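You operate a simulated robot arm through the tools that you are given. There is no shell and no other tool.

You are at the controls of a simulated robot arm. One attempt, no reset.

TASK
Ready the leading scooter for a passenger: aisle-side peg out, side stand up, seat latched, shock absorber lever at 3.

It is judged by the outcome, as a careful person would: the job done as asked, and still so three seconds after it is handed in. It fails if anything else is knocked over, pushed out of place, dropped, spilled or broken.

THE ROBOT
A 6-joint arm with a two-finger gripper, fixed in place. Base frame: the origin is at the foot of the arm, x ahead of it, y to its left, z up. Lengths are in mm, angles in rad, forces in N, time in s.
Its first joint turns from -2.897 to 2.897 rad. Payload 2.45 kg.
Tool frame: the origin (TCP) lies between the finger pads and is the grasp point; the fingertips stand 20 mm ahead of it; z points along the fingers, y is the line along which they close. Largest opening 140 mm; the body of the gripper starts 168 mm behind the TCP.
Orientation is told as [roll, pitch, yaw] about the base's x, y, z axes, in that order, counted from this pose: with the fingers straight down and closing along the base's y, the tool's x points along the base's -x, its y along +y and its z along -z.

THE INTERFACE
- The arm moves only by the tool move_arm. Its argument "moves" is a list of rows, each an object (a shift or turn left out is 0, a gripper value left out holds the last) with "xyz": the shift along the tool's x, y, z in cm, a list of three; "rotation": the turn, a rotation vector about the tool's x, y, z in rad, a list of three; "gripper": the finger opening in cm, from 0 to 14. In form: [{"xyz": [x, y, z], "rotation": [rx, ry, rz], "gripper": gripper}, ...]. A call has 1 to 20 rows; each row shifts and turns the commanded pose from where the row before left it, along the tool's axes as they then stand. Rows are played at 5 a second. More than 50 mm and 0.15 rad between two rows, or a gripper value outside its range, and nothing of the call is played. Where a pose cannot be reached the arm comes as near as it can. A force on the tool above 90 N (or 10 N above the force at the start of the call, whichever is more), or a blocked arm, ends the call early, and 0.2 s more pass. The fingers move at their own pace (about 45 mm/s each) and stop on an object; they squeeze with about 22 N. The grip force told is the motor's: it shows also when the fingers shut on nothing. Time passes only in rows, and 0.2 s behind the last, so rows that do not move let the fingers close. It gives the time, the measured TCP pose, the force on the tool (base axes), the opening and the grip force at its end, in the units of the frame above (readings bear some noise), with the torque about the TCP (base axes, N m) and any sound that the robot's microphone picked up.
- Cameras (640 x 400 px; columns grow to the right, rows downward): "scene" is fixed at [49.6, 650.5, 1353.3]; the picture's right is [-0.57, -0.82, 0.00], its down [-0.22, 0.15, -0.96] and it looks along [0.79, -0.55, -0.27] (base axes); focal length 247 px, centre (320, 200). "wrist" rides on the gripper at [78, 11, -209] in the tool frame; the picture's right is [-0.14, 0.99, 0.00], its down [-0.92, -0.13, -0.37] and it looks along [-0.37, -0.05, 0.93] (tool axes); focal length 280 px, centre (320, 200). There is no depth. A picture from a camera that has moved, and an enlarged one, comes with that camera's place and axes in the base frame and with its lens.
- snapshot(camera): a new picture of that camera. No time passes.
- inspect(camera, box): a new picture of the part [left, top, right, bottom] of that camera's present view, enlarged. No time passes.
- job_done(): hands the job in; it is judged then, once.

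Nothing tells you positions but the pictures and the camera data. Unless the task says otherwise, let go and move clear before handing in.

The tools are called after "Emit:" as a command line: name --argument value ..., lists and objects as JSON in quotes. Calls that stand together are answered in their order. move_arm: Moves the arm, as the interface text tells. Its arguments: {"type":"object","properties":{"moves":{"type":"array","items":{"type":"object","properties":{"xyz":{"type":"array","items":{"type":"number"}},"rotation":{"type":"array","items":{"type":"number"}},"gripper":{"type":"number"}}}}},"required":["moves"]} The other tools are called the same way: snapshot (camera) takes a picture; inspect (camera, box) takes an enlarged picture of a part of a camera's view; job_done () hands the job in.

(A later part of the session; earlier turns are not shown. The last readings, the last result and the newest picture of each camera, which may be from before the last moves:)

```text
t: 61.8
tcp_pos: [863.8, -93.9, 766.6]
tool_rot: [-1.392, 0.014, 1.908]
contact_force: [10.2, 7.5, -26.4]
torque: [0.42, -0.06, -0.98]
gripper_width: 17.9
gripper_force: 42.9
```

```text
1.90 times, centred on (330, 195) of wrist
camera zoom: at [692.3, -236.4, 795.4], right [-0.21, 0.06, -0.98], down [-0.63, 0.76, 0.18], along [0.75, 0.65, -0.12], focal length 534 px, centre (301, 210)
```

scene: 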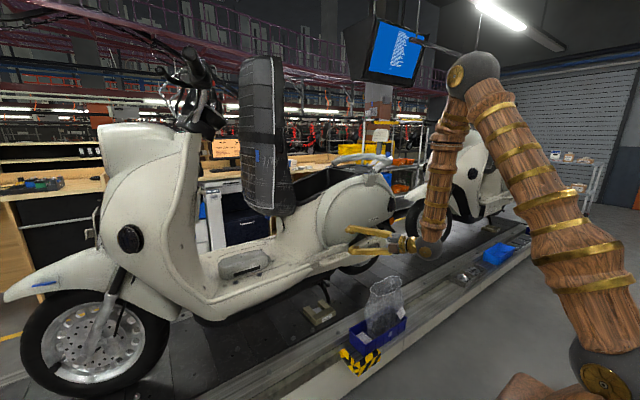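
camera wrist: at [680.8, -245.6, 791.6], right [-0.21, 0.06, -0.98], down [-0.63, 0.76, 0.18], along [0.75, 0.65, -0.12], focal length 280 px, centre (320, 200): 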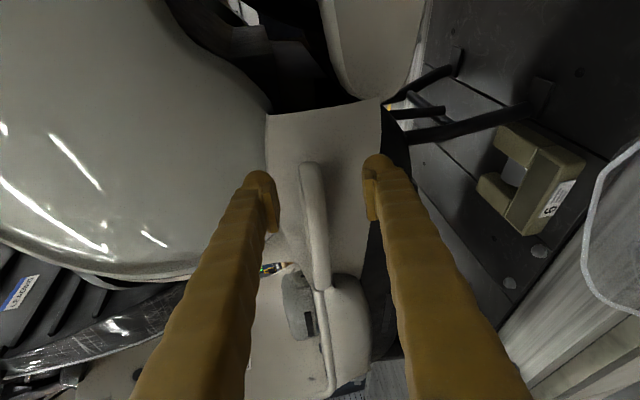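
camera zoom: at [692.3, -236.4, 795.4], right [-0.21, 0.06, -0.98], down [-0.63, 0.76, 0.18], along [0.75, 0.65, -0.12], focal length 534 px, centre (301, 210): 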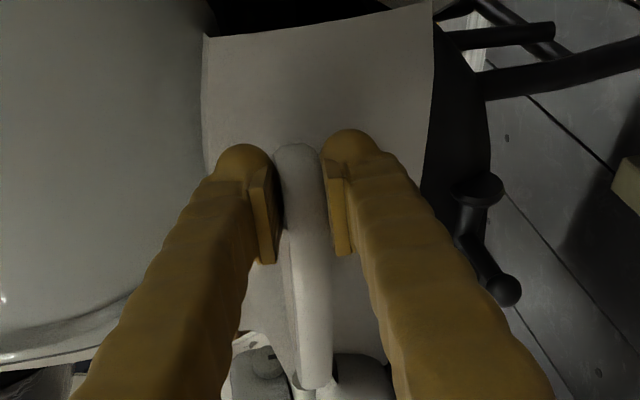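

The peg is coming out with the gripper, swinging about its front end. I'll keep pulling along that arc.

Emit:
move_arm --moves '[{"xyz": [-0.36, 0.17, -0.7]}, {"xyz": [-0.35, 0.17, -0.71]}, {"xyz": [-0.77, 0.17, -0.99]}, {"xyz": [-0.77, 0.17, -0.99]}]'

Emit:
snapshot --camera "wrist"

Emit:
inspect --camera "scene" --box '[300, 210, 420, 310]'

```text
t: 62.8
tcp_pos: [824.5, -84.0, 765.3]
tool_rot: [-1.395, 0.015, 1.905]
contact_force: [7.8, 0.0, -7.3]
torque: [0.53, 0.09, -1.23]
gripper_width: 17.5
gripper_force: 43.6
```

```text
taken
camera wrist: at [653.3, -226.6, 795.1], right [-0.21, 0.06, -0.98], down [-0.63, 0.76, 0.18], along [0.75, 0.65, -0.12], focal length 280 px, centre (320, 200)
```

wrist: 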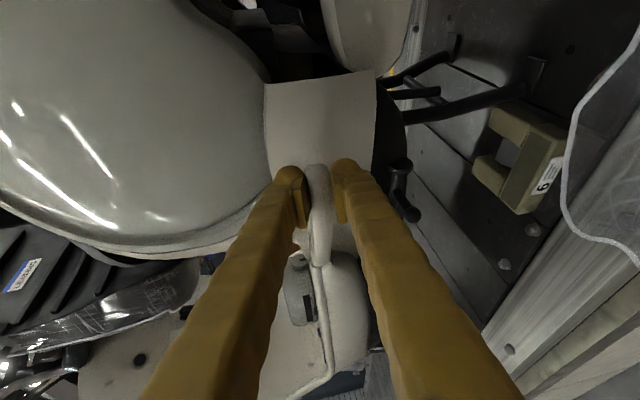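

```text
4.00 times, centred on (360, 260) of scene
camera zoom: at [49.6, 650.5, 1353.3], right [-0.57, -0.82, 0.0], down [-0.22, 0.15, -0.96], along [0.79, -0.55, -0.27], focal length 989 px, centre (160, -40)
```

zoom: 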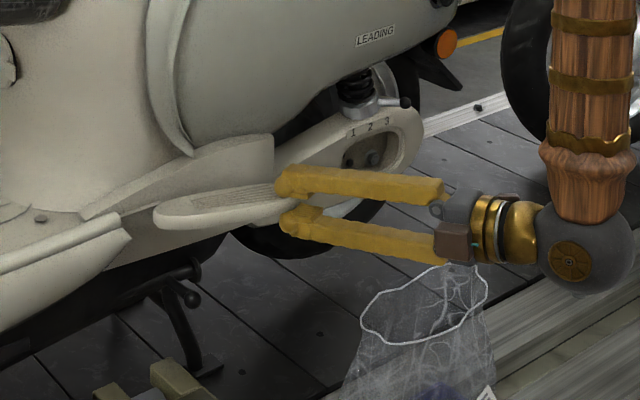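

The peg swings out smoothly. I'll continue along the arc.

Emit:
move_arm --moves '[{"xyz": [-0.95, 0.145, -0.9]}, {"xyz": [-0.95, 0.145, -0.9]}, {"xyz": [-1.08, 0.1, -0.68]}, {"xyz": [-1.08, 0.1, -0.68]}]'

Emit:
snapshot --camera "wrist"

Emit:
inspect --camera "scene" --box '[300, 210, 420, 310]'

```text
t: 63.8
tcp_pos: [779.3, -57.1, 766.7]
tool_rot: [-1.391, 0.014, 1.909]
contact_force: [15.9, 9.0, -23.8]
torque: [0.57, 0.15, -0.82]
gripper_width: 17.9
gripper_force: 43.0
```

```text
taken
camera wrist: at [609.6, -199.2, 795.5], right [-0.21, 0.06, -0.98], down [-0.63, 0.76, 0.18], along [0.75, 0.65, -0.12], focal length 280 px, centre (320, 200)
```

wrist: 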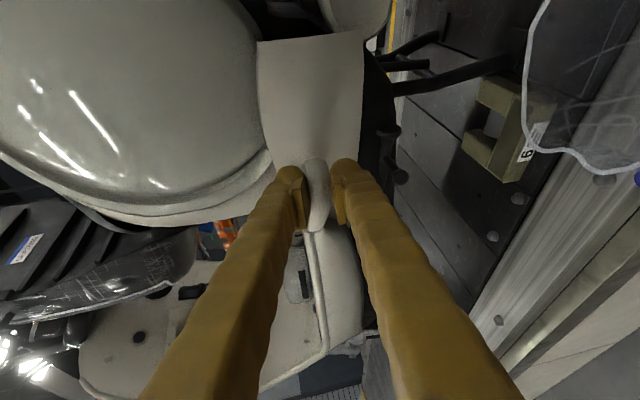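

```text
4.00 times, centred on (360, 260) of scene
camera zoom: at [49.6, 650.5, 1353.3], right [-0.57, -0.82, 0.0], down [-0.22, 0.15, -0.96], along [0.79, -0.55, -0.27], focal length 989 px, centre (160, -40)
```

zoom: 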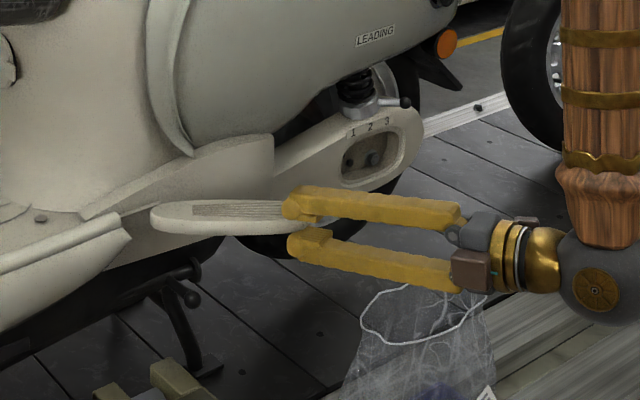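

The peg is about 40° out. I'll release it, slide the fingers sideways off its end, close them, and push it the rest of the way from behind.

Emit:
move_arm --moves '[{"gripper": 6}, {}, {}, {"xyz": [3.78, 0.28, -1.0]}, {"xyz": [3.78, 0.28, -1.0]}, {"xyz": [1.0, 0, 0]}]'

Emit:
snapshot --camera "wrist"

Emit:
inspect --camera "scene" --box '[300, 210, 420, 310]'

```text
t: 65.2
tcp_pos: [789.6, -145.8, 767.8]
tool_rot: [-1.393, 0.013, 1.907]
contact_force: [0.2, 0.0, 0.3]
torque: [-0.02, 0.0, 0.0]
gripper_width: 60.3
gripper_force: 0.1
```

```text
taken
camera wrist: at [619.3, -287.9, 795.4], right [-0.21, 0.06, -0.98], down [-0.63, 0.76, 0.18], along [0.75, 0.65, -0.12], focal length 280 px, centre (320, 200)
```

wrist: 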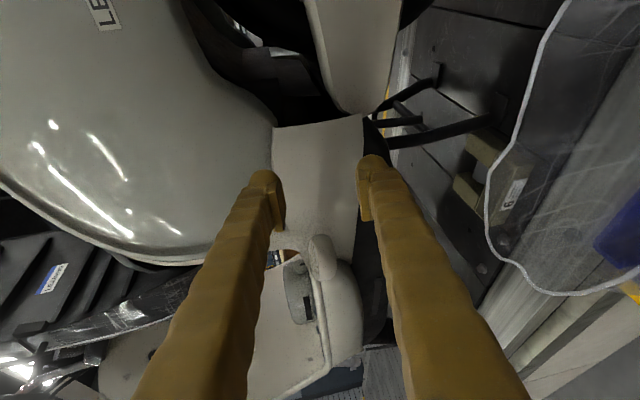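

```text
4.00 times, centred on (360, 260) of scene
camera zoom: at [49.6, 650.5, 1353.3], right [-0.57, -0.82, 0.0], down [-0.22, 0.15, -0.96], along [0.79, -0.55, -0.27], focal length 989 px, centre (160, -40)
```

zoom: 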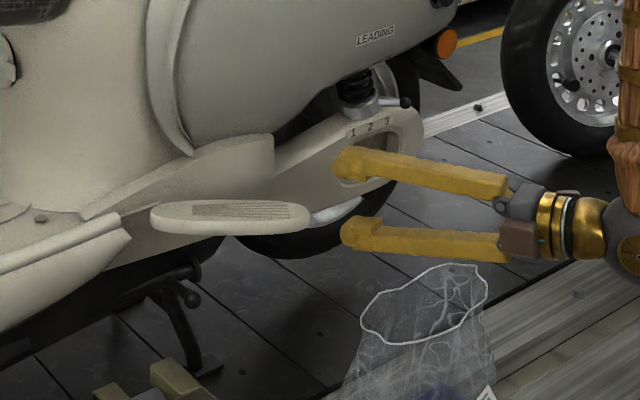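

The peg holds its position. I'll close the fingers and push it onward (+y) from its trailing side in small steps.

Emit:
move_arm --moves '[{"xyz": [0, 0.69, 0.12], "gripper": 0}, {}, {}, {"xyz": [-1.89, -0.14, 0.64]}, {"xyz": [-1.89, -0.14, 0.64]}, {"xyz": [-0.95, -0.07, 0.32]}, {"xyz": [-0.95, -0.07, 0.32]}]'

Emit:
snapshot --camera "wrist"

Emit:
inspect --camera "scene" --box '[300, 210, 420, 310]'

```text
t: 66.8
tcp_pos: [788.4, -96.8, 759.4]
tool_rot: [-1.391, 0.012, 1.895]
contact_force: [-6.3, -9.5, 1.8]
torque: [0.09, -0.01, 0.08]
gripper_width: 0.2
gripper_force: 21.8
stopped in row 7: the force on the tool passed its limit at 113 N (the readings are from after the stop); the commanded pose is now the measured one
```

```text
taken
camera wrist: at [615.5, -236.7, 787.8], right [-0.21, 0.06, -0.98], down [-0.62, 0.77, 0.18], along [0.76, 0.64, -0.12], focal length 280 px, centre (320, 200)
```

wrist: 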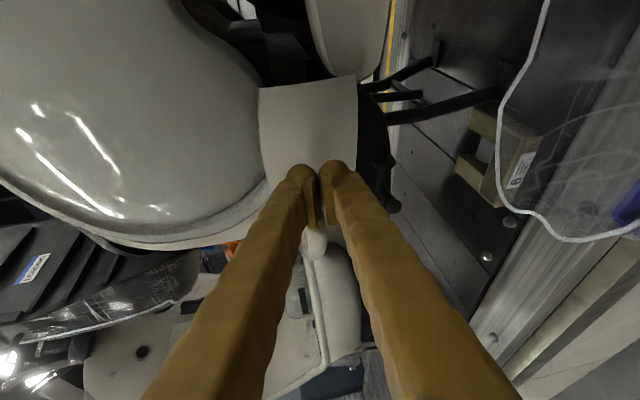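

```text
4.00 times, centred on (360, 260) of scene
camera zoom: at [49.6, 650.5, 1353.3], right [-0.57, -0.82, 0.0], down [-0.22, 0.15, -0.96], along [0.79, -0.55, -0.27], focal length 989 px, centre (160, -40)
```

zoom: 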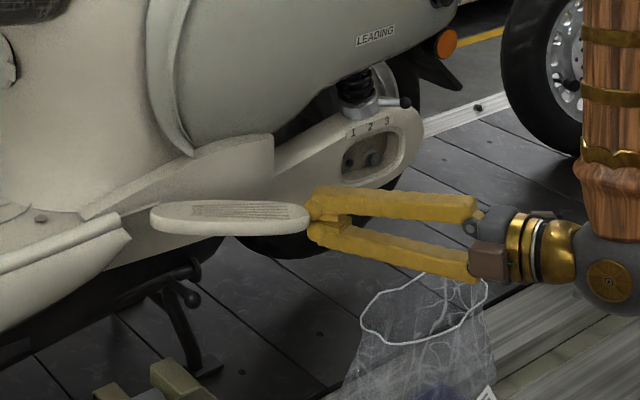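

The finger met the peg's rounded end head-on, with no turning leverage. I'll back off, level the tool, open the fingers and re-pinch nearer mid-peg so I can swing it the rest of the way.

Emit:
move_arm --moves '[{"xyz": [2.0, 0.15, -0.7]}, {"xyz": [2.0, 0.15, -0.7]}, {"gripper": 6.5}, {}, {"rotation": [0.087, 0, 0]}, {"rotation": [0.087, 0, 0]}]'

Emit:
inspect --camera "scene" --box '[300, 210, 420, 310]'

Emit:
snapshot --camera "wrist"

```text
t: 68.2
tcp_pos: [787.9, -138.5, 757.8]
tool_rot: [-1.566, 0.014, 1.894]
contact_force: [-0.6, -0.6, 0.5]
torque: [0.0, -0.01, 0.01]
gripper_width: 65.1
gripper_force: 0.1
```

```text
4.00 times, centred on (360, 260) of scene
camera zoom: at [49.6, 650.5, 1353.3], right [-0.57, -0.82, 0.0], down [-0.22, 0.15, -0.96], along [0.79, -0.55, -0.27], focal length 989 px, centre (160, -40)
```

zoom: 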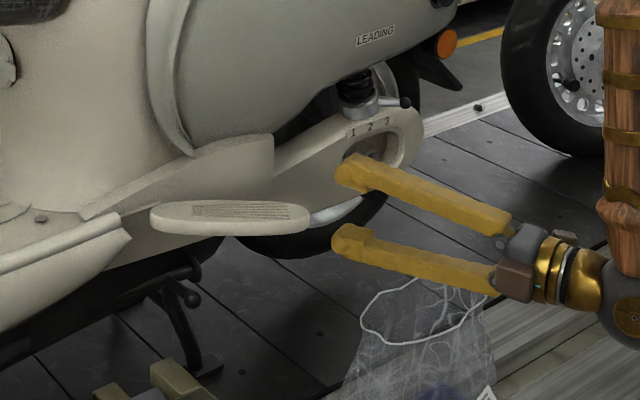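

```text
taken
camera wrist: at [614.3, -279.8, 751.0], right [-0.04, 0.12, -0.99], down [-0.64, 0.76, 0.12], along [0.76, 0.64, 0.04], focal length 280 px, centre (320, 200)
```

wrist: 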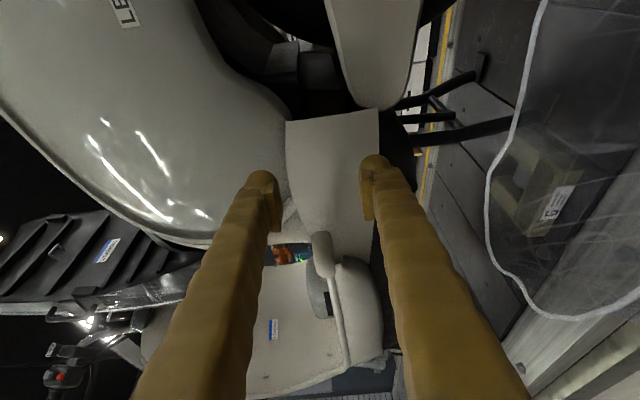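

Level and aligned with the peg slab. I'll slide the open fingers over the peg to the re-grip point, about 90 mm from the pivot.

Emit:
move_arm --moves '[{"xyz": [0, -0.5, 0]}, {"xyz": [-3.42, 0, 2.34]}, {"xyz": [-3.42, 0, 2.34]}, {"xyz": [-3.42, 0, 2.34]}]'

Emit:
snapshot --camera "wrist"

Emit:
inspect --camera "scene" --box '[300, 210, 420, 310]'

```text
t: 69.2
tcp_pos: [822.4, -18.4, 763.4]
tool_rot: [-1.565, 0.014, 1.894]
contact_force: [-0.4, 0.5, 0.0]
torque: [-0.01, 0.01, 0.03]
gripper_width: 65.4
gripper_force: 0.0
```

```text
taken
camera wrist: at [648.2, -159.1, 755.2], right [-0.04, 0.12, -0.99], down [-0.64, 0.76, 0.12], along [0.77, 0.64, 0.04], focal length 280 px, centre (320, 200)
```

wrist: 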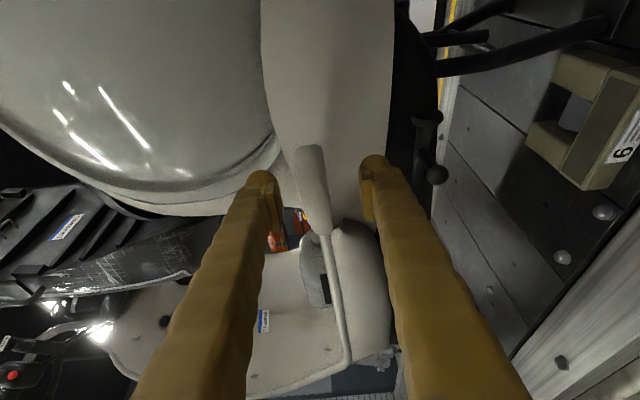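

```text
4.00 times, centred on (360, 260) of scene
camera zoom: at [49.6, 650.5, 1353.3], right [-0.57, -0.82, 0.0], down [-0.22, 0.15, -0.96], along [0.79, -0.55, -0.27], focal length 989 px, centre (160, -40)
```

zoom: 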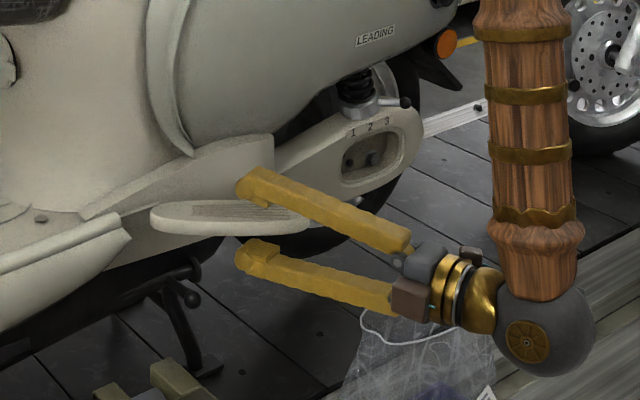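

The fingers straddle the peg cleanly. I'll close on it.

Emit:
move_arm --moves '[{"gripper": 1.0}, {}, {}, {}, {}]'

Emit:
inspect --camera "scene" --box '[300, 210, 420, 310]'

```text
t: 70.4
tcp_pos: [821.5, -18.2, 763.3]
tool_rot: [-1.565, 0.014, 1.896]
contact_force: [2.3, 3.4, 17.1]
torque: [0.12, -0.08, -0.01]
gripper_width: 20.9
gripper_force: 7.8
```

```text
4.00 times, centred on (360, 260) of scene
camera zoom: at [49.6, 650.5, 1353.3], right [-0.57, -0.82, 0.0], down [-0.22, 0.15, -0.96], along [0.79, -0.55, -0.27], focal length 989 px, centre (160, -40)
```

zoom: 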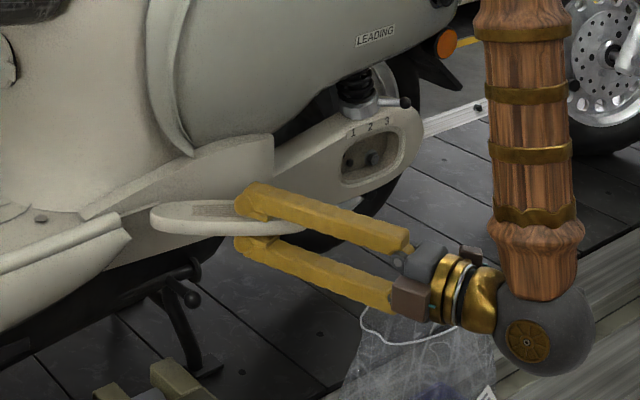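

Emit:
move_arm --moves '[{"xyz": [0, -0.2, 0]}, {}, {}]'

```text
t: 71.2
tcp_pos: [821.5, -18.1, 764.8]
tool_rot: [-1.565, 0.015, 1.895]
contact_force: [2.4, 3.6, 11.6]
torque: [0.24, 0.03, 0.06]
gripper_width: 17.2
gripper_force: 18.2
```

Firm grip at 17 mm. I'll swing it onward along the arc about the front pivot.

Emit:
move_arm --moves '[{"xyz": [-0.66, -0.01, -0.33]}, {"xyz": [-0.65, -0.01, -0.32]}, {"xyz": [-0.75, -0.01, -0.22]}, {"xyz": [-0.75, -0.01, -0.23]}]'

Emit:
inspect --camera "scene" --box '[300, 210, 420, 310]'

```text
t: 72.2
tcp_pos: [802.3, 4.4, 764.8]
tool_rot: [-1.565, 0.013, 1.893]
contact_force: [-0.7, -13.7, 14.4]
torque: [0.54, 0.01, -1.29]
gripper_width: 17.4
gripper_force: 42.7
```

```text
4.00 times, centred on (360, 260) of scene
camera zoom: at [49.6, 650.5, 1353.3], right [-0.57, -0.82, 0.0], down [-0.22, 0.15, -0.96], along [0.79, -0.55, -0.27], focal length 989 px, centre (160, -40)
```

zoom: 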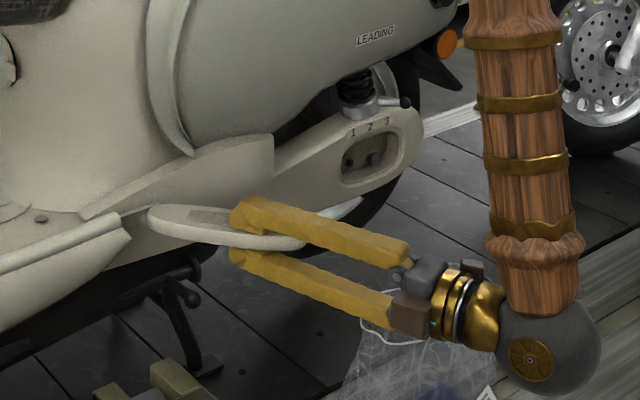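

Emit:
move_arm --moves '[{"xyz": [-0.78, -0.01, -0.09]}, {"xyz": [-0.78, -0.01, -0.08]}, {"xyz": [-0.78, -0.01, 0.05]}]'

Emit:
inspect --camera "scene" --box '[300, 210, 420, 310]'

```text
t: 73.0
tcp_pos: [792.3, 26.0, 764.6]
tool_rot: [-1.566, 0.014, 1.896]
contact_force: [3.8, -10.6, 14.4]
torque: [0.48, 0.04, -1.15]
gripper_width: 17.1
gripper_force: 42.3
```

```text
4.00 times, centred on (360, 260) of scene
camera zoom: at [49.6, 650.5, 1353.3], right [-0.57, -0.82, 0.0], down [-0.22, 0.15, -0.96], along [0.79, -0.55, -0.27], focal length 989 px, centre (160, -40)
```

zoom: 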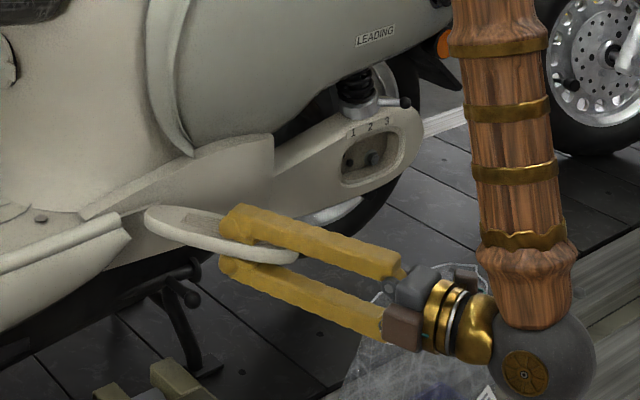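

Emit:
move_arm --moves '[{"xyz": [-0.78, -0.01, 0.05]}, {"xyz": [-0.76, -0.01, 0.18]}, {"xyz": [-0.76, -0.01, 0.18]}]'

Emit:
inspect --camera "scene" --box '[300, 210, 420, 310]'

Emit:
snapshot --camera "wrist"

```text
t: 73.8
tcp_pos: [789.9, 49.6, 765.4]
tool_rot: [-1.566, 0.014, 1.896]
contact_force: [-5.4, -7.2, 20.3]
torque: [0.55, 0.0, -0.94]
gripper_width: 17.1
gripper_force: 42.4
```

```text
4.00 times, centred on (360, 260) of scene
camera zoom: at [49.6, 650.5, 1353.3], right [-0.57, -0.82, 0.0], down [-0.22, 0.15, -0.96], along [0.79, -0.55, -0.27], focal length 989 px, centre (160, -40)
```

zoom: 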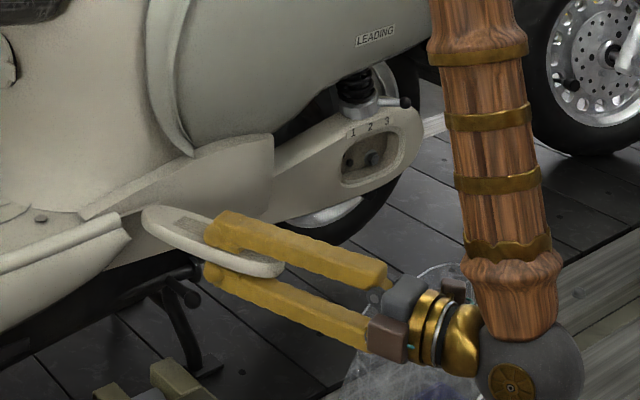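

```text
taken
camera wrist: at [616.4, -91.7, 757.3], right [-0.04, 0.12, -0.99], down [-0.64, 0.76, 0.12], along [0.76, 0.64, 0.04], focal length 280 px, centre (320, 200)
```

wrist: 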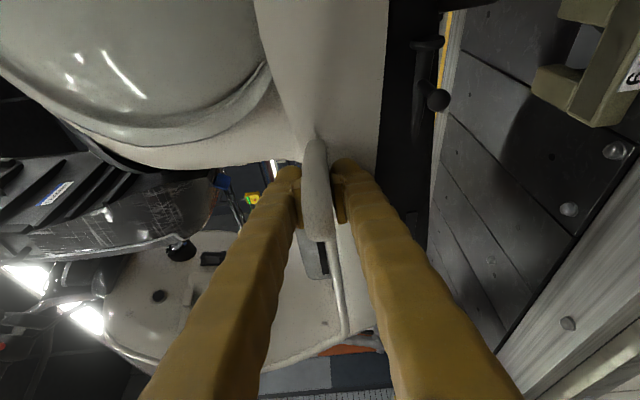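

The peg is well out, roughly 75°. I'll keep going gently to find its stop.

Emit:
move_arm --moves '[{"xyz": [-0.76, -0.01, 0.2]}, {"xyz": [-0.76, -0.01, 0.25]}]'

Emit:
inspect --camera "scene" --box '[300, 210, 420, 310]'

Emit:
inspect --camera "wrist" --box '[230, 90, 430, 290]'

```text
t: 74.4
tcp_pos: [789.5, 67.1, 765.1]
tool_rot: [-1.566, 0.015, 1.898]
contact_force: [-0.3, 1.2, 11.3]
torque: [0.11, -0.1, 0.17]
gripper_width: 18.2
gripper_force: 6.0
```

```text
4.00 times, centred on (360, 260) of scene
camera zoom: at [49.6, 650.5, 1353.3], right [-0.57, -0.82, 0.0], down [-0.22, 0.15, -0.96], along [0.79, -0.55, -0.27], focal length 989 px, centre (160, -40)
```

zoom: 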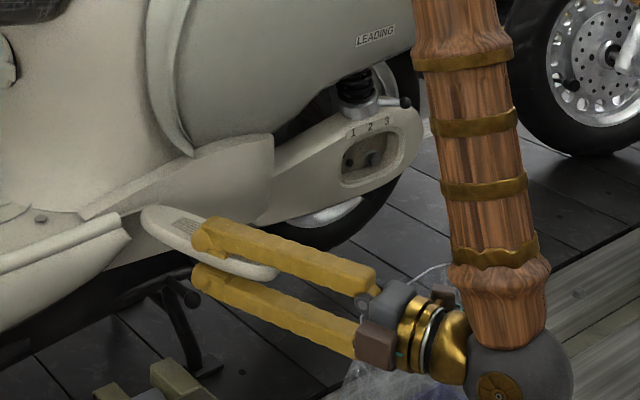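

```text
2.00 times, centred on (330, 190) of wrist
camera zoom: at [615.6, -74.4, 757.4], right [-0.05, 0.12, -0.99], down [-0.64, 0.76, 0.12], along [0.76, 0.64, 0.04], focal length 561 px, centre (300, 220)
```

zoom: 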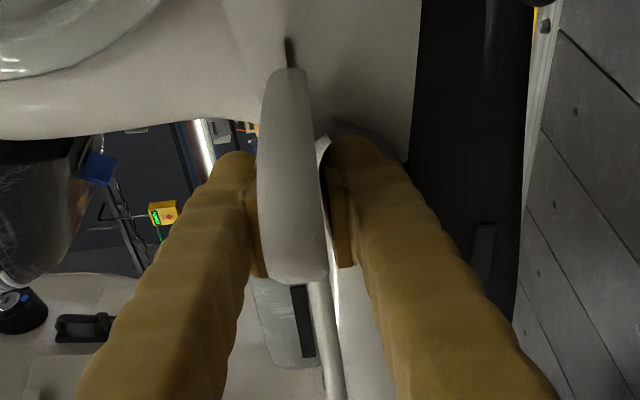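

The grip has drifted toward the peg's edge. I'll open, re-centre on the peg, re-grip, and test whether it's at its stop.

Emit:
move_arm --moves '[{"gripper": 5}, {}, {"xyz": [2.2, 0, -0.72]}, {"gripper": 1}, {}, {}, {}]'

Emit:
inspect --camera "scene" --box '[300, 210, 420, 310]'

Emit:
inspect --camera "wrist" --box '[230, 90, 430, 290]'

```text
t: 76.0
tcp_pos: [789.9, 43.0, 765.0]
tool_rot: [-1.566, 0.014, 1.896]
contact_force: [0.3, -0.7, -5.6]
torque: [0.45, 0.18, 0.04]
gripper_width: 16.9
gripper_force: 42.5
```

```text
4.00 times, centred on (360, 260) of scene
camera zoom: at [49.6, 650.5, 1353.3], right [-0.57, -0.82, 0.0], down [-0.22, 0.15, -0.96], along [0.79, -0.55, -0.27], focal length 989 px, centre (160, -40)
```

zoom: 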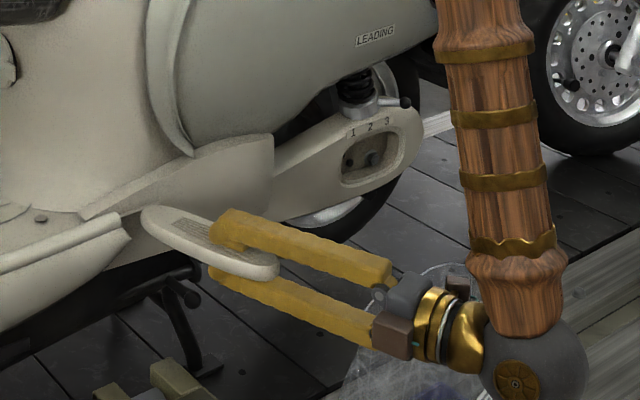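

```text
2.00 times, centred on (330, 190) of wrist
camera zoom: at [616.4, -98.4, 757.6], right [-0.05, 0.12, -0.99], down [-0.64, 0.76, 0.12], along [0.77, 0.64, 0.04], focal length 561 px, centre (300, 220)
```

zoom: 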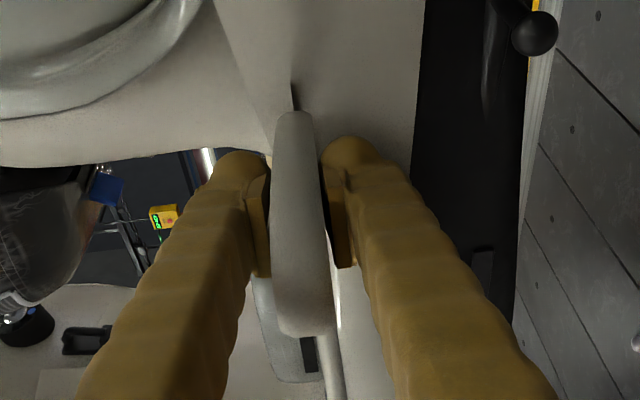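

Emit:
move_arm --moves '[{"xyz": [-0.5, 0, 0.15]}, {"xyz": [-0.5, 0, 0.15]}]'

Emit:
inspect --camera "scene" --box '[300, 210, 420, 310]'

```text
t: 76.6
tcp_pos: [789.7, 52.3, 765.1]
tool_rot: [-1.567, 0.016, 1.893]
contact_force: [6.1, -33.9, -9.7]
torque: [0.34, 0.18, -0.39]
gripper_width: 17.5
gripper_force: 42.4
```

```text
4.00 times, centred on (360, 260) of scene
camera zoom: at [49.6, 650.5, 1353.3], right [-0.57, -0.82, 0.0], down [-0.22, 0.15, -0.96], along [0.79, -0.55, -0.27], focal length 989 px, centre (160, -40)
```

zoom: 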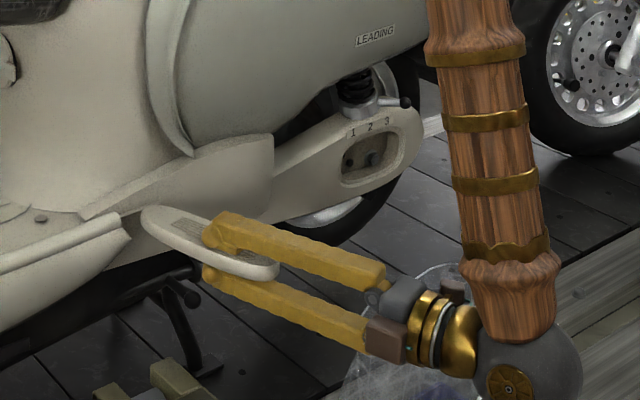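

There's 34 N of resistance and no further movement, so the peg is at its outer stop. I'll release, slide off to the side, and rise to check it.

Emit:
move_arm --moves '[{"xyz": [0.6, 0, -0.2]}, {"gripper": 6.5}, {}, {}, {"xyz": [3.6, 0, -1.0]}, {"xyz": [3.6, 0, -1.0]}, {"xyz": [3.2, 0, -0.9]}, {"xyz": [0, -4.5, 0]}, {"xyz": [0, -4.5, 0]}, {"xyz": [0, -4.5, 0]}]'

Emit:
snapshot --camera "scene"

Emit:
inspect --camera "scene" --box '[300, 210, 420, 310]'

```text
t: 78.8
tcp_pos: [794.3, -60.5, 901.9]
tool_rot: [-1.566, 0.014, 1.895]
contact_force: [0.2, 0.3, 0.0]
torque: [0.01, 0.04, 0.01]
gripper_width: 65.0
gripper_force: 0.1
```

```text
taken
```

scene: 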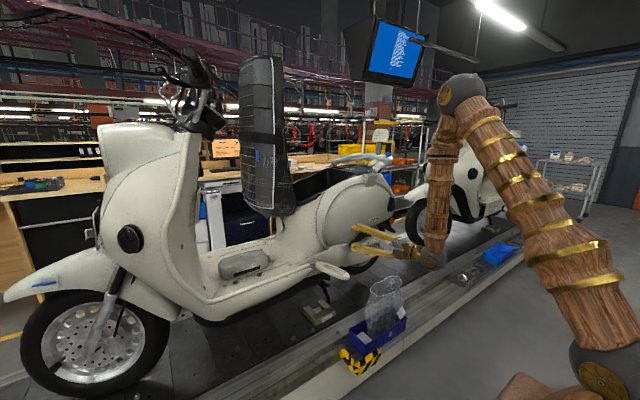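

```text
4.00 times, centred on (360, 260) of scene
camera zoom: at [49.6, 650.5, 1353.3], right [-0.57, -0.82, 0.0], down [-0.22, 0.15, -0.96], along [0.79, -0.55, -0.27], focal length 989 px, centre (160, -40)
```

zoom: 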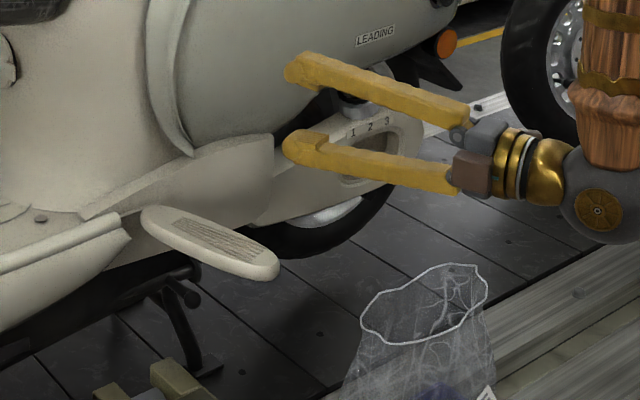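

The peg stays out. The seat is next; first I'll roll the wrist back 180° in place, because I need a different wrist configuration for the high reach.

Emit:
move_arm --moves '[{"rotation": [0, 0, -0.149], "gripper": 2}, {"rotation": [0, 0, -0.149]}, {"rotation": [0, 0, -0.149]}, {"rotation": [0, 0, -0.149]}, {"rotation": [0, 0, -0.149]}, {"rotation": [0, 0, -0.149]}, {"rotation": [0, 0, -0.149]}, {"rotation": [0, 0, -0.149]}, {"rotation": [0, 0, -0.149]}, {"rotation": [0, 0, -0.149]}, {"rotation": [0, 0, -0.149]}, {"rotation": [0, 0, -0.149]}, {"rotation": [0, 0, -0.149]}, {"rotation": [0, 0, -0.149]}, {"rotation": [0, 0, -0.149]}, {"rotation": [0, 0, -0.149]}, {"rotation": [0, 0, -0.149]}, {"rotation": [0, 0, -0.149]}, {"rotation": [0, 0, -0.149]}, {"rotation": [0, 0, -0.149]}]'

```text
t: 83.0
tcp_pos: [794.0, -60.3, 900.7]
tool_rot: [1.565, 0.145, -1.247]
contact_force: [-1.5, -0.1, 0.0]
torque: [-0.03, -0.01, -0.01]
gripper_width: 19.9
gripper_force: 0.0
```

Emit:
move_arm --moves '[{"xyz": [0.62, 4.24, 0]}, {"xyz": [0.62, 4.24, 0]}, {"xyz": [0.62, 4.24, 0]}, {"xyz": [0.62, 4.24, 0]}, {"xyz": [0.62, 4.24, 0]}, {"xyz": [0.62, 4.24, 0]}, {"xyz": [0.62, 4.24, 0]}, {"xyz": [0.62, 4.24, 0]}, {"rotation": [0.145, 0, 0]}, {"rotation": [0.145, 0, 0]}, {"rotation": [0.145, 0, 0]}, {"rotation": [0.145, 0, 0]}, {"rotation": [0.145, 0, 0]}, {"rotation": [0.145, 0, 0]}]'

Emit:
snapshot --camera "wrist"

Emit:
snapshot --camera "scene"

```text
t: 86.0
tcp_pos: [796.2, -59.0, 1245.2]
tool_rot: [0.693, 0.146, -1.247]
contact_force: [-1.2, 0.8, 0.2]
torque: [0.0, 0.0, -0.01]
gripper_width: 20.2
gripper_force: 0.0
```

```text
taken
camera wrist: at [660.5, -50.3, 1423.2], right [0.79, 0.02, 0.61], down [-0.02, -1.0, 0.06], along [0.61, -0.06, -0.79], focal length 280 px, centre (320, 200)
```

wrist: 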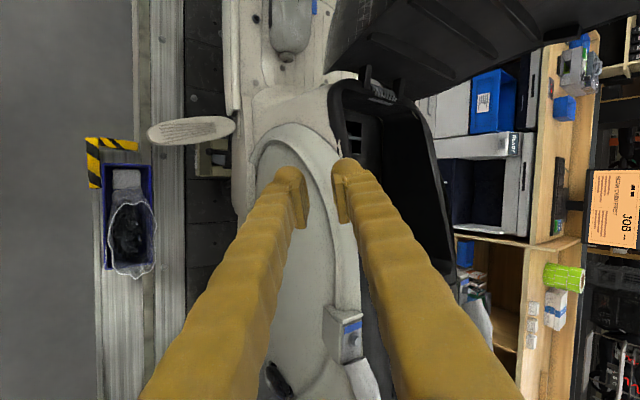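

```text
taken
```

scene: 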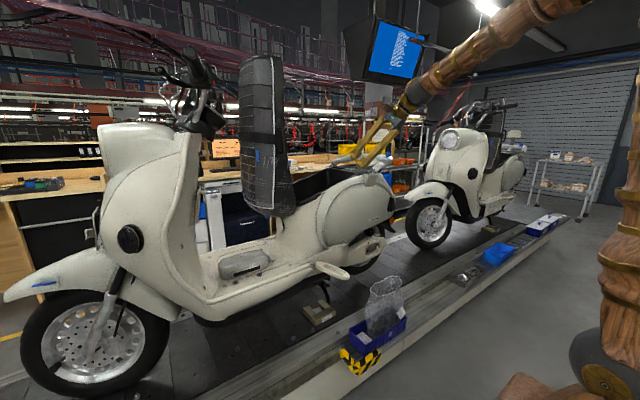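

The top view shows the peg standing fully perpendicular. I'll check the storage bay and seat before closing it.

Emit:
inspect --camera "wrist" --box '[300, 50, 480, 290]'

Emit:
inspect --camera "wrist" --box '[130, 90, 290, 190]'

Emit:
inspect --camera "scene" --box '[225, 40, 405, 230]'

```text
1.67 times, centred on (390, 170) of wrist
camera zoom: at [660.5, -50.3, 1423.2], right [0.79, 0.02, 0.61], down [-0.02, -1.0, 0.06], along [0.61, -0.06, -0.79], focal length 467 px, centre (203, 250)
```

zoom: 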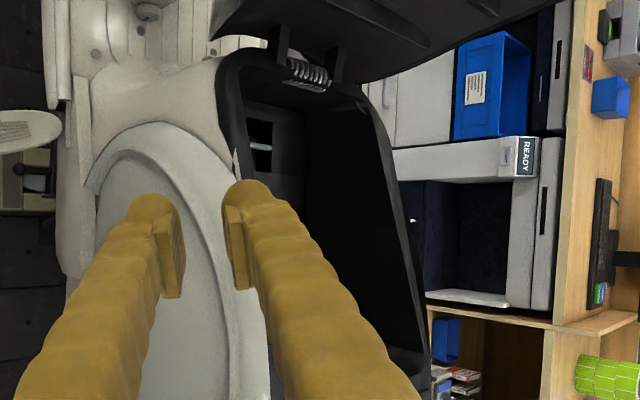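

```text
4.00 times, centred on (210, 140) of wrist
camera zoom: at [660.5, -50.3, 1423.2], right [0.79, 0.02, 0.61], down [-0.02, -1.0, 0.06], along [0.61, -0.06, -0.79], focal length 1122 px, centre (760, 440)
```

zoom: 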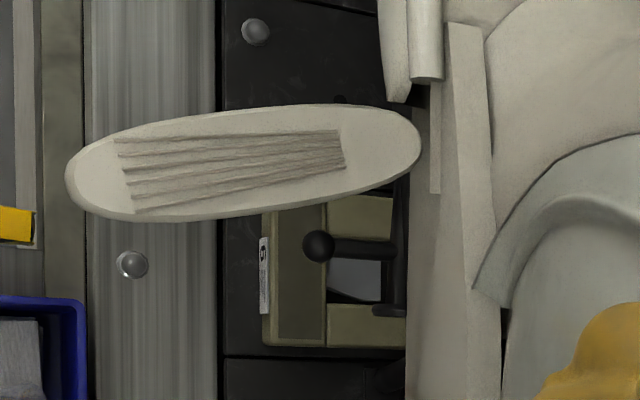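

```text
2.11 times, centred on (315, 135) of scene
camera zoom: at [49.6, 650.5, 1353.3], right [-0.57, -0.82, 0.0], down [-0.22, 0.15, -0.96], along [0.79, -0.55, -0.27], focal length 521 px, centre (330, 337)
```

zoom: 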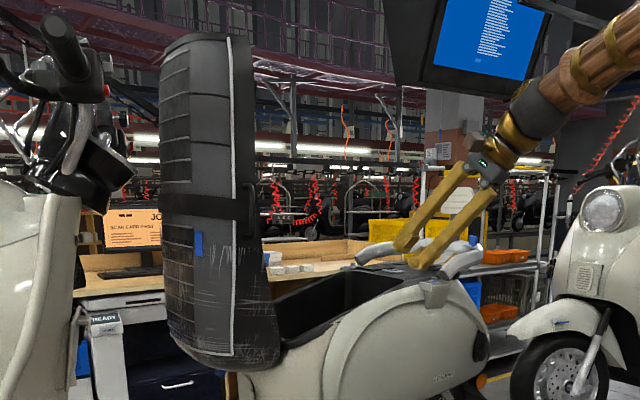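

The bay is empty and the stand and peg look right. Better triangulation puts the seat hinge near (1080, 118, 1070), the cushion face at y≈250 and the handlebar grip end near (897, 448, 1492). I'll roll the wrist to a neutral roll for the seat work.

Emit:
move_arm --moves '[{"rotation": [0, 0, -0.143], "gripper": 0}, {"rotation": [0, 0, -0.143]}, {"rotation": [0, 0, -0.143]}, {"rotation": [0, 0, -0.143]}, {"rotation": [0, 0, -0.143]}, {"rotation": [0, 0, -0.143]}, {"rotation": [0, 0, -0.143]}, {"rotation": [0, 0, -0.143]}, {"rotation": [0, 0, -0.143]}, {"rotation": [0, 0, -0.143]}]'

Emit:
snapshot --camera "wrist"

```text
t: 88.2
tcp_pos: [795.9, -59.7, 1244.3]
tool_rot: [0.298, -0.652, 0.027]
contact_force: [0.1, 0.1, 0.4]
torque: [0.02, -0.01, -0.03]
gripper_width: 0.2
gripper_force: 21.8
```

```text
taken
camera wrist: at [612.2, -116.6, 1359.3], right [-0.09, 0.94, 0.31], down [0.55, -0.21, 0.81], along [0.83, 0.25, -0.5], focal length 280 px, centre (320, 200)
```

wrist: 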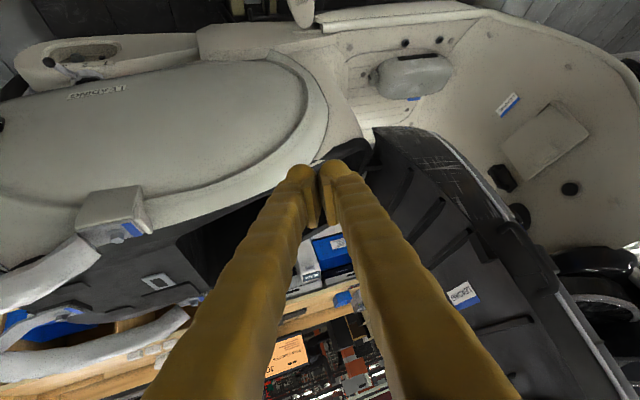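

I'll square the tool (yaw 0, 50° down) and move around the outside to the front (+y) side of the seat, staying well out at x≈780.

Emit:
move_arm --moves '[{"rotation": [0.105, -0.0163, 0.0047]}, {"rotation": [0.105, -0.0163, 0.0047]}, {"rotation": [0.105, -0.0163, 0.0047]}, {"xyz": [-1.2, 3.85, -1.67]}, {"xyz": [-1.2, 3.85, -1.67]}, {"xyz": [-1.2, 3.85, -1.67]}, {"xyz": [-1.2, 3.85, -1.67]}, {"xyz": [-1.2, 3.85, -1.67]}, {"xyz": [-1.2, 3.85, -1.67]}, {"xyz": [-1.2, 3.85, -1.67]}, {"xyz": [-1.2, 3.85, -1.67]}, {"xyz": [-1.2, 3.85, -1.67]}, {"xyz": [-1.2, 3.85, -1.67]}]'

Emit:
snapshot --camera "wrist"

Emit:
snapshot --camera "scene"

```text
t: 91.0
tcp_pos: [780.0, 323.9, 1447.2]
tool_rot: [0.001, -0.7, -0.003]
contact_force: [-0.4, 0.0, 0.2]
torque: [0.03, 0.0, 0.01]
gripper_width: 0.0
gripper_force: 22.0
```

```text
taken
camera wrist: at [585.9, 334.5, 1559.2], right [0.11, 0.99, 0.09], down [0.47, -0.13, 0.87], along [0.88, -0.05, -0.48], focal length 280 px, centre (320, 200)
```

wrist: 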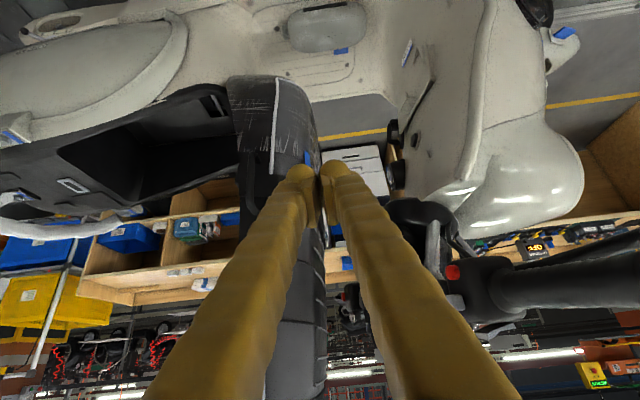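

```text
taken
```

scene: 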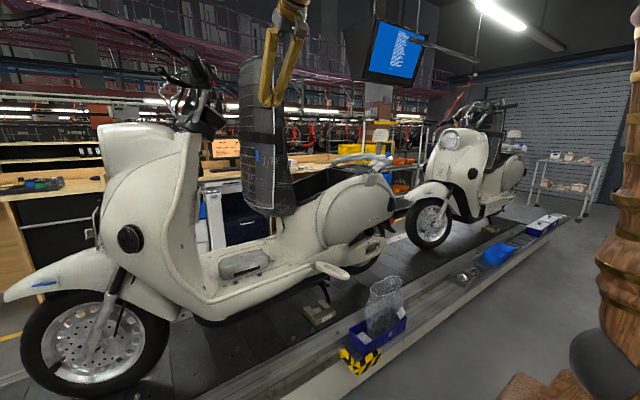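

The cushion crown bulges to about y=300, and the handlebar stem is near y=448. I'll shift to y≈352, z≈1480 and move inward over the cushion face in steps.

Emit:
move_arm --moves '[{"xyz": [-2.1, 2.8, -2.5]}, {"xyz": [-3.06, 0, 2.58]}, {"xyz": [-3.06, 0, 2.58]}, {"xyz": [-3.06, 0, 2.58]}]'

Emit:
snapshot --camera "wrist"

Emit:
inspect --camera "scene" --box '[150, 0, 350, 230]'

```text
t: 92.0
tcp_pos: [900.2, 353.1, 1482.6]
tool_rot: [0.001, -0.701, -0.001]
contact_force: [-0.9, -1.0, 0.3]
torque: [0.04, 0.04, 0.03]
gripper_width: 0.0
gripper_force: 21.9
```

```text
taken
camera wrist: at [705.5, 363.3, 1592.6], right [0.11, 0.99, 0.09], down [0.47, -0.13, 0.87], along [0.88, -0.05, -0.48], focal length 280 px, centre (320, 200)
```

wrist: 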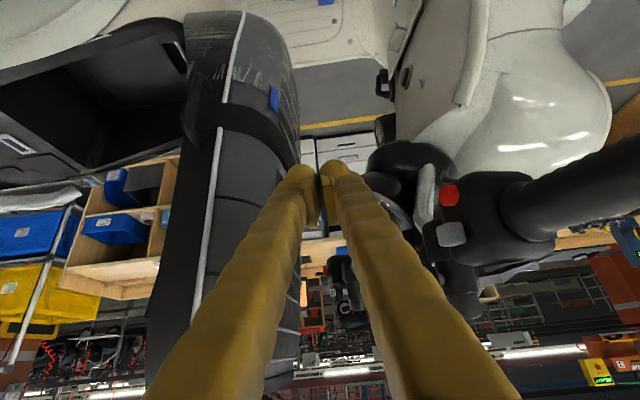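

```text
1.74 times, centred on (250, 115) of scene
camera zoom: at [49.6, 650.5, 1353.3], right [-0.57, -0.82, 0.0], down [-0.22, 0.15, -0.96], along [0.79, -0.55, -0.27], focal length 430 px, centre (442, 348)
```

zoom: 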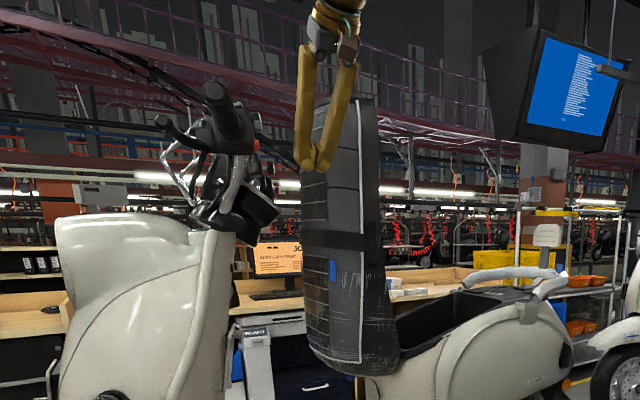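

Clear on both sides. I'll advance another 12 cm so the fingers cover the middle of the cushion.

Emit:
move_arm --moves '[{"xyz": [-3.06, 0, 2.58]}, {"xyz": [-3.06, 0, 2.58]}, {"xyz": [-3.06, 0, 2.58]}]'

Emit:
snapshot --camera "wrist"

Emit:
inspect --camera "scene" --box '[150, 0, 350, 230]'

```text
t: 92.8
tcp_pos: [1021.3, 351.4, 1482.6]
tool_rot: [0.001, -0.699, 0.0]
contact_force: [-0.5, -0.4, -0.1]
torque: [0.08, 0.04, 0.07]
gripper_width: 0.0
gripper_force: 21.7
```

```text
taken
camera wrist: at [826.9, 362.0, 1592.9], right [0.1, 0.99, 0.09], down [0.47, -0.13, 0.87], along [0.88, -0.05, -0.48], focal length 280 px, centre (320, 200)
```

wrist: 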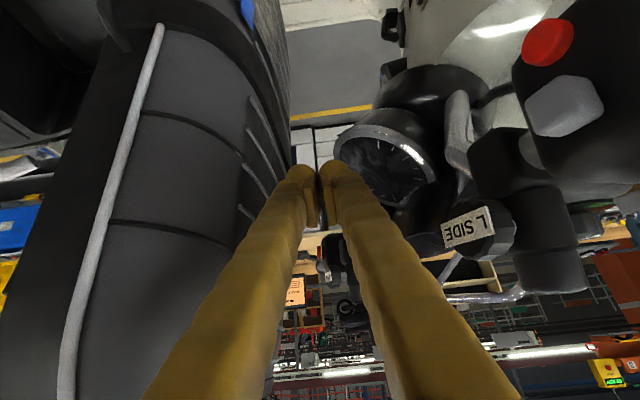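

```text
1.74 times, centred on (250, 115) of scene
camera zoom: at [49.6, 650.5, 1353.3], right [-0.57, -0.82, 0.0], down [-0.22, 0.15, -0.96], along [0.79, -0.55, -0.27], focal length 430 px, centre (442, 348)
```

zoom: 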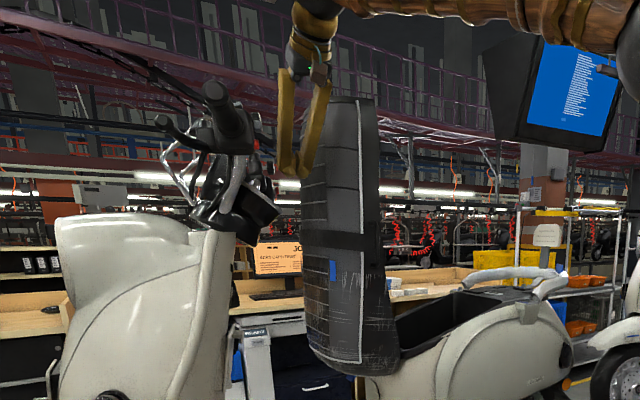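

The fingertips are alongside the cushion's upper half. I'll begin pushing toward -y gently along the hinge arc.

Emit:
move_arm --moves '[{"xyz": [-0.26, -1.0, -0.31]}, {"xyz": [-0.26, -1.0, -0.31]}, {"xyz": [-0.26, -1.0, -0.31]}]'

Emit:
snapshot --camera "wrist"

```text
t: 93.6
tcp_pos: [1021.3, 322.6, 1491.5]
tool_rot: [0.0, -0.697, 0.002]
contact_force: [-0.8, -0.9, -0.2]
torque: [-0.02, 0.01, 0.02]
gripper_width: 0.0
gripper_force: 22.0
```

```text
taken
camera wrist: at [826.6, 333.1, 1603.9], right [0.1, 0.99, 0.09], down [0.47, -0.13, 0.87], along [0.88, -0.05, -0.48], focal length 280 px, centre (320, 200)
```

wrist: 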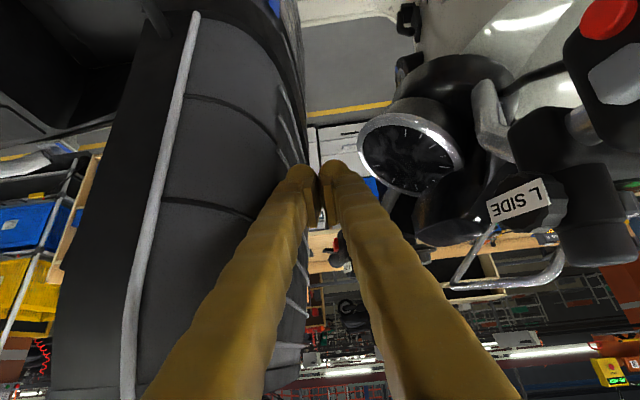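

Emit:
move_arm --moves '[{"xyz": [-0.26, -1.0, -0.31]}, {"xyz": [-0.26, -1.0, -0.31]}, {"xyz": [-0.26, -1.0, -0.31]}]'

Emit:
snapshot --camera "wrist"

```text
t: 94.4
tcp_pos: [1021.1, 293.6, 1505.9]
tool_rot: [0.004, -0.698, -0.001]
contact_force: [-0.7, 2.2, -0.6]
torque: [0.06, 0.0, -0.02]
gripper_width: 0.2
gripper_force: 22.2
```

```text
taken
camera wrist: at [826.8, 303.1, 1617.0], right [0.1, 0.99, 0.09], down [0.47, -0.13, 0.87], along [0.88, -0.05, -0.48], focal length 280 px, centre (320, 200)
```

wrist: 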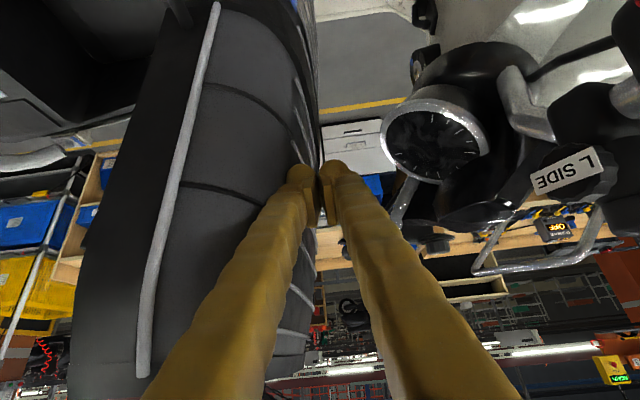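

Light contact at about 2 N. I'll continue along the arc and see how the seat responds.

Emit:
move_arm --moves '[{"xyz": [-0.44, -1.89, -0.52]}, {"xyz": [-0.44, -1.89, -0.52]}, {"xyz": [-0.33, -1.92, -0.4]}, {"xyz": [-0.33, -1.92, -0.4]}]'

Emit:
snapshot --camera "wrist"

Emit:
snapshot --camera "scene"

```text
t: 95.4
tcp_pos: [1020.4, 216.1, 1530.9]
tool_rot: [0.001, -0.697, 0.0]
contact_force: [-1.1, 2.2, 0.4]
torque: [0.02, 0.04, -0.01]
gripper_width: 0.0
gripper_force: 22.0
```

```text
taken
camera wrist: at [826.4, 226.3, 1641.8], right [0.1, 0.99, 0.09], down [0.47, -0.13, 0.87], along [0.88, -0.05, -0.48], focal length 280 px, centre (320, 200)
```

wrist: 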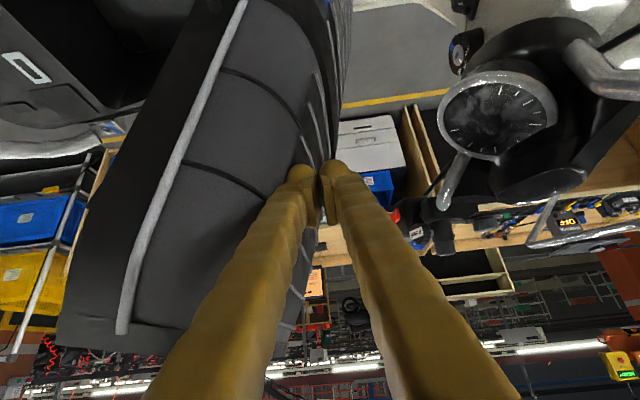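

```text
taken
```

scene: 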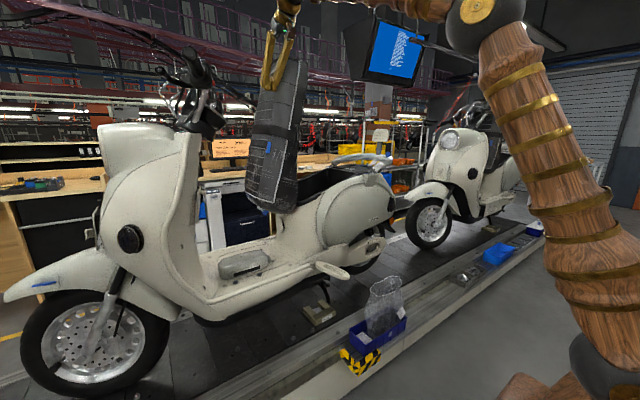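

The seat tilts back under a light, steady 2 N push and stays in contact, so it's well damped. I'll continue.

Emit:
move_arm --moves '[{"xyz": [-0.23, -1.96, -0.27]}, {"xyz": [-0.23, -1.96, -0.27]}, {"xyz": [-0.11, -1.98, -0.13]}, {"xyz": [-0.11, -1.98, -0.13]}, {"xyz": [0, -1.99, 0]}, {"xyz": [0, -1.99, 0]}]'

Emit:
snapshot --camera "wrist"

Emit:
inspect --camera "scene" --box '[220, 0, 420, 230]'

```text
t: 96.8
tcp_pos: [1021.7, 97.0, 1540.8]
tool_rot: [0.003, -0.698, -0.001]
contact_force: [-0.6, 0.5, -0.3]
torque: [-0.01, -0.04, -0.01]
gripper_width: 0.0
gripper_force: 22.0
```

```text
taken
camera wrist: at [827.1, 107.9, 1651.6], right [0.11, 0.99, 0.09], down [0.47, -0.13, 0.87], along [0.88, -0.05, -0.48], focal length 280 px, centre (320, 200)
```

wrist: 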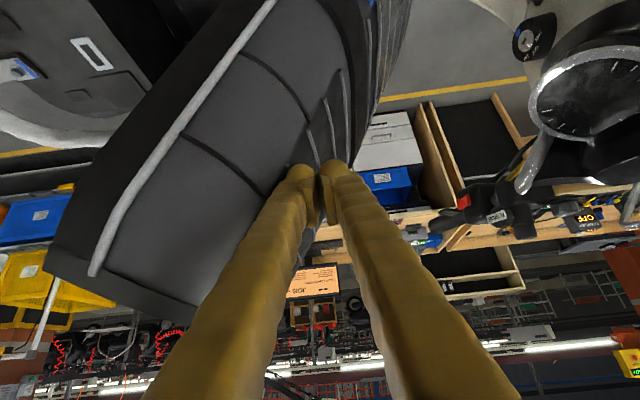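

```text
1.74 times, centred on (320, 115) of scene
camera zoom: at [49.6, 650.5, 1353.3], right [-0.57, -0.82, 0.0], down [-0.22, 0.15, -0.96], along [0.79, -0.55, -0.27], focal length 430 px, centre (320, 348)
```

zoom: 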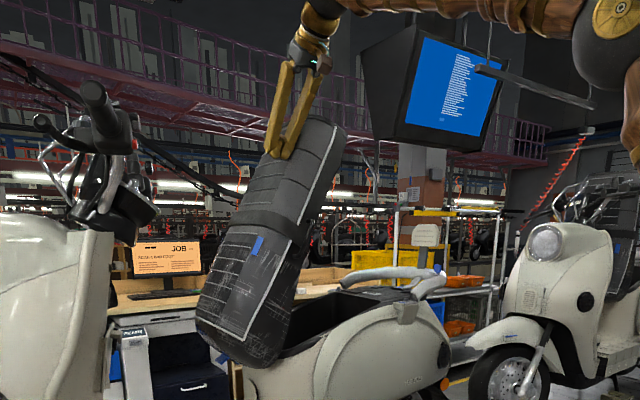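

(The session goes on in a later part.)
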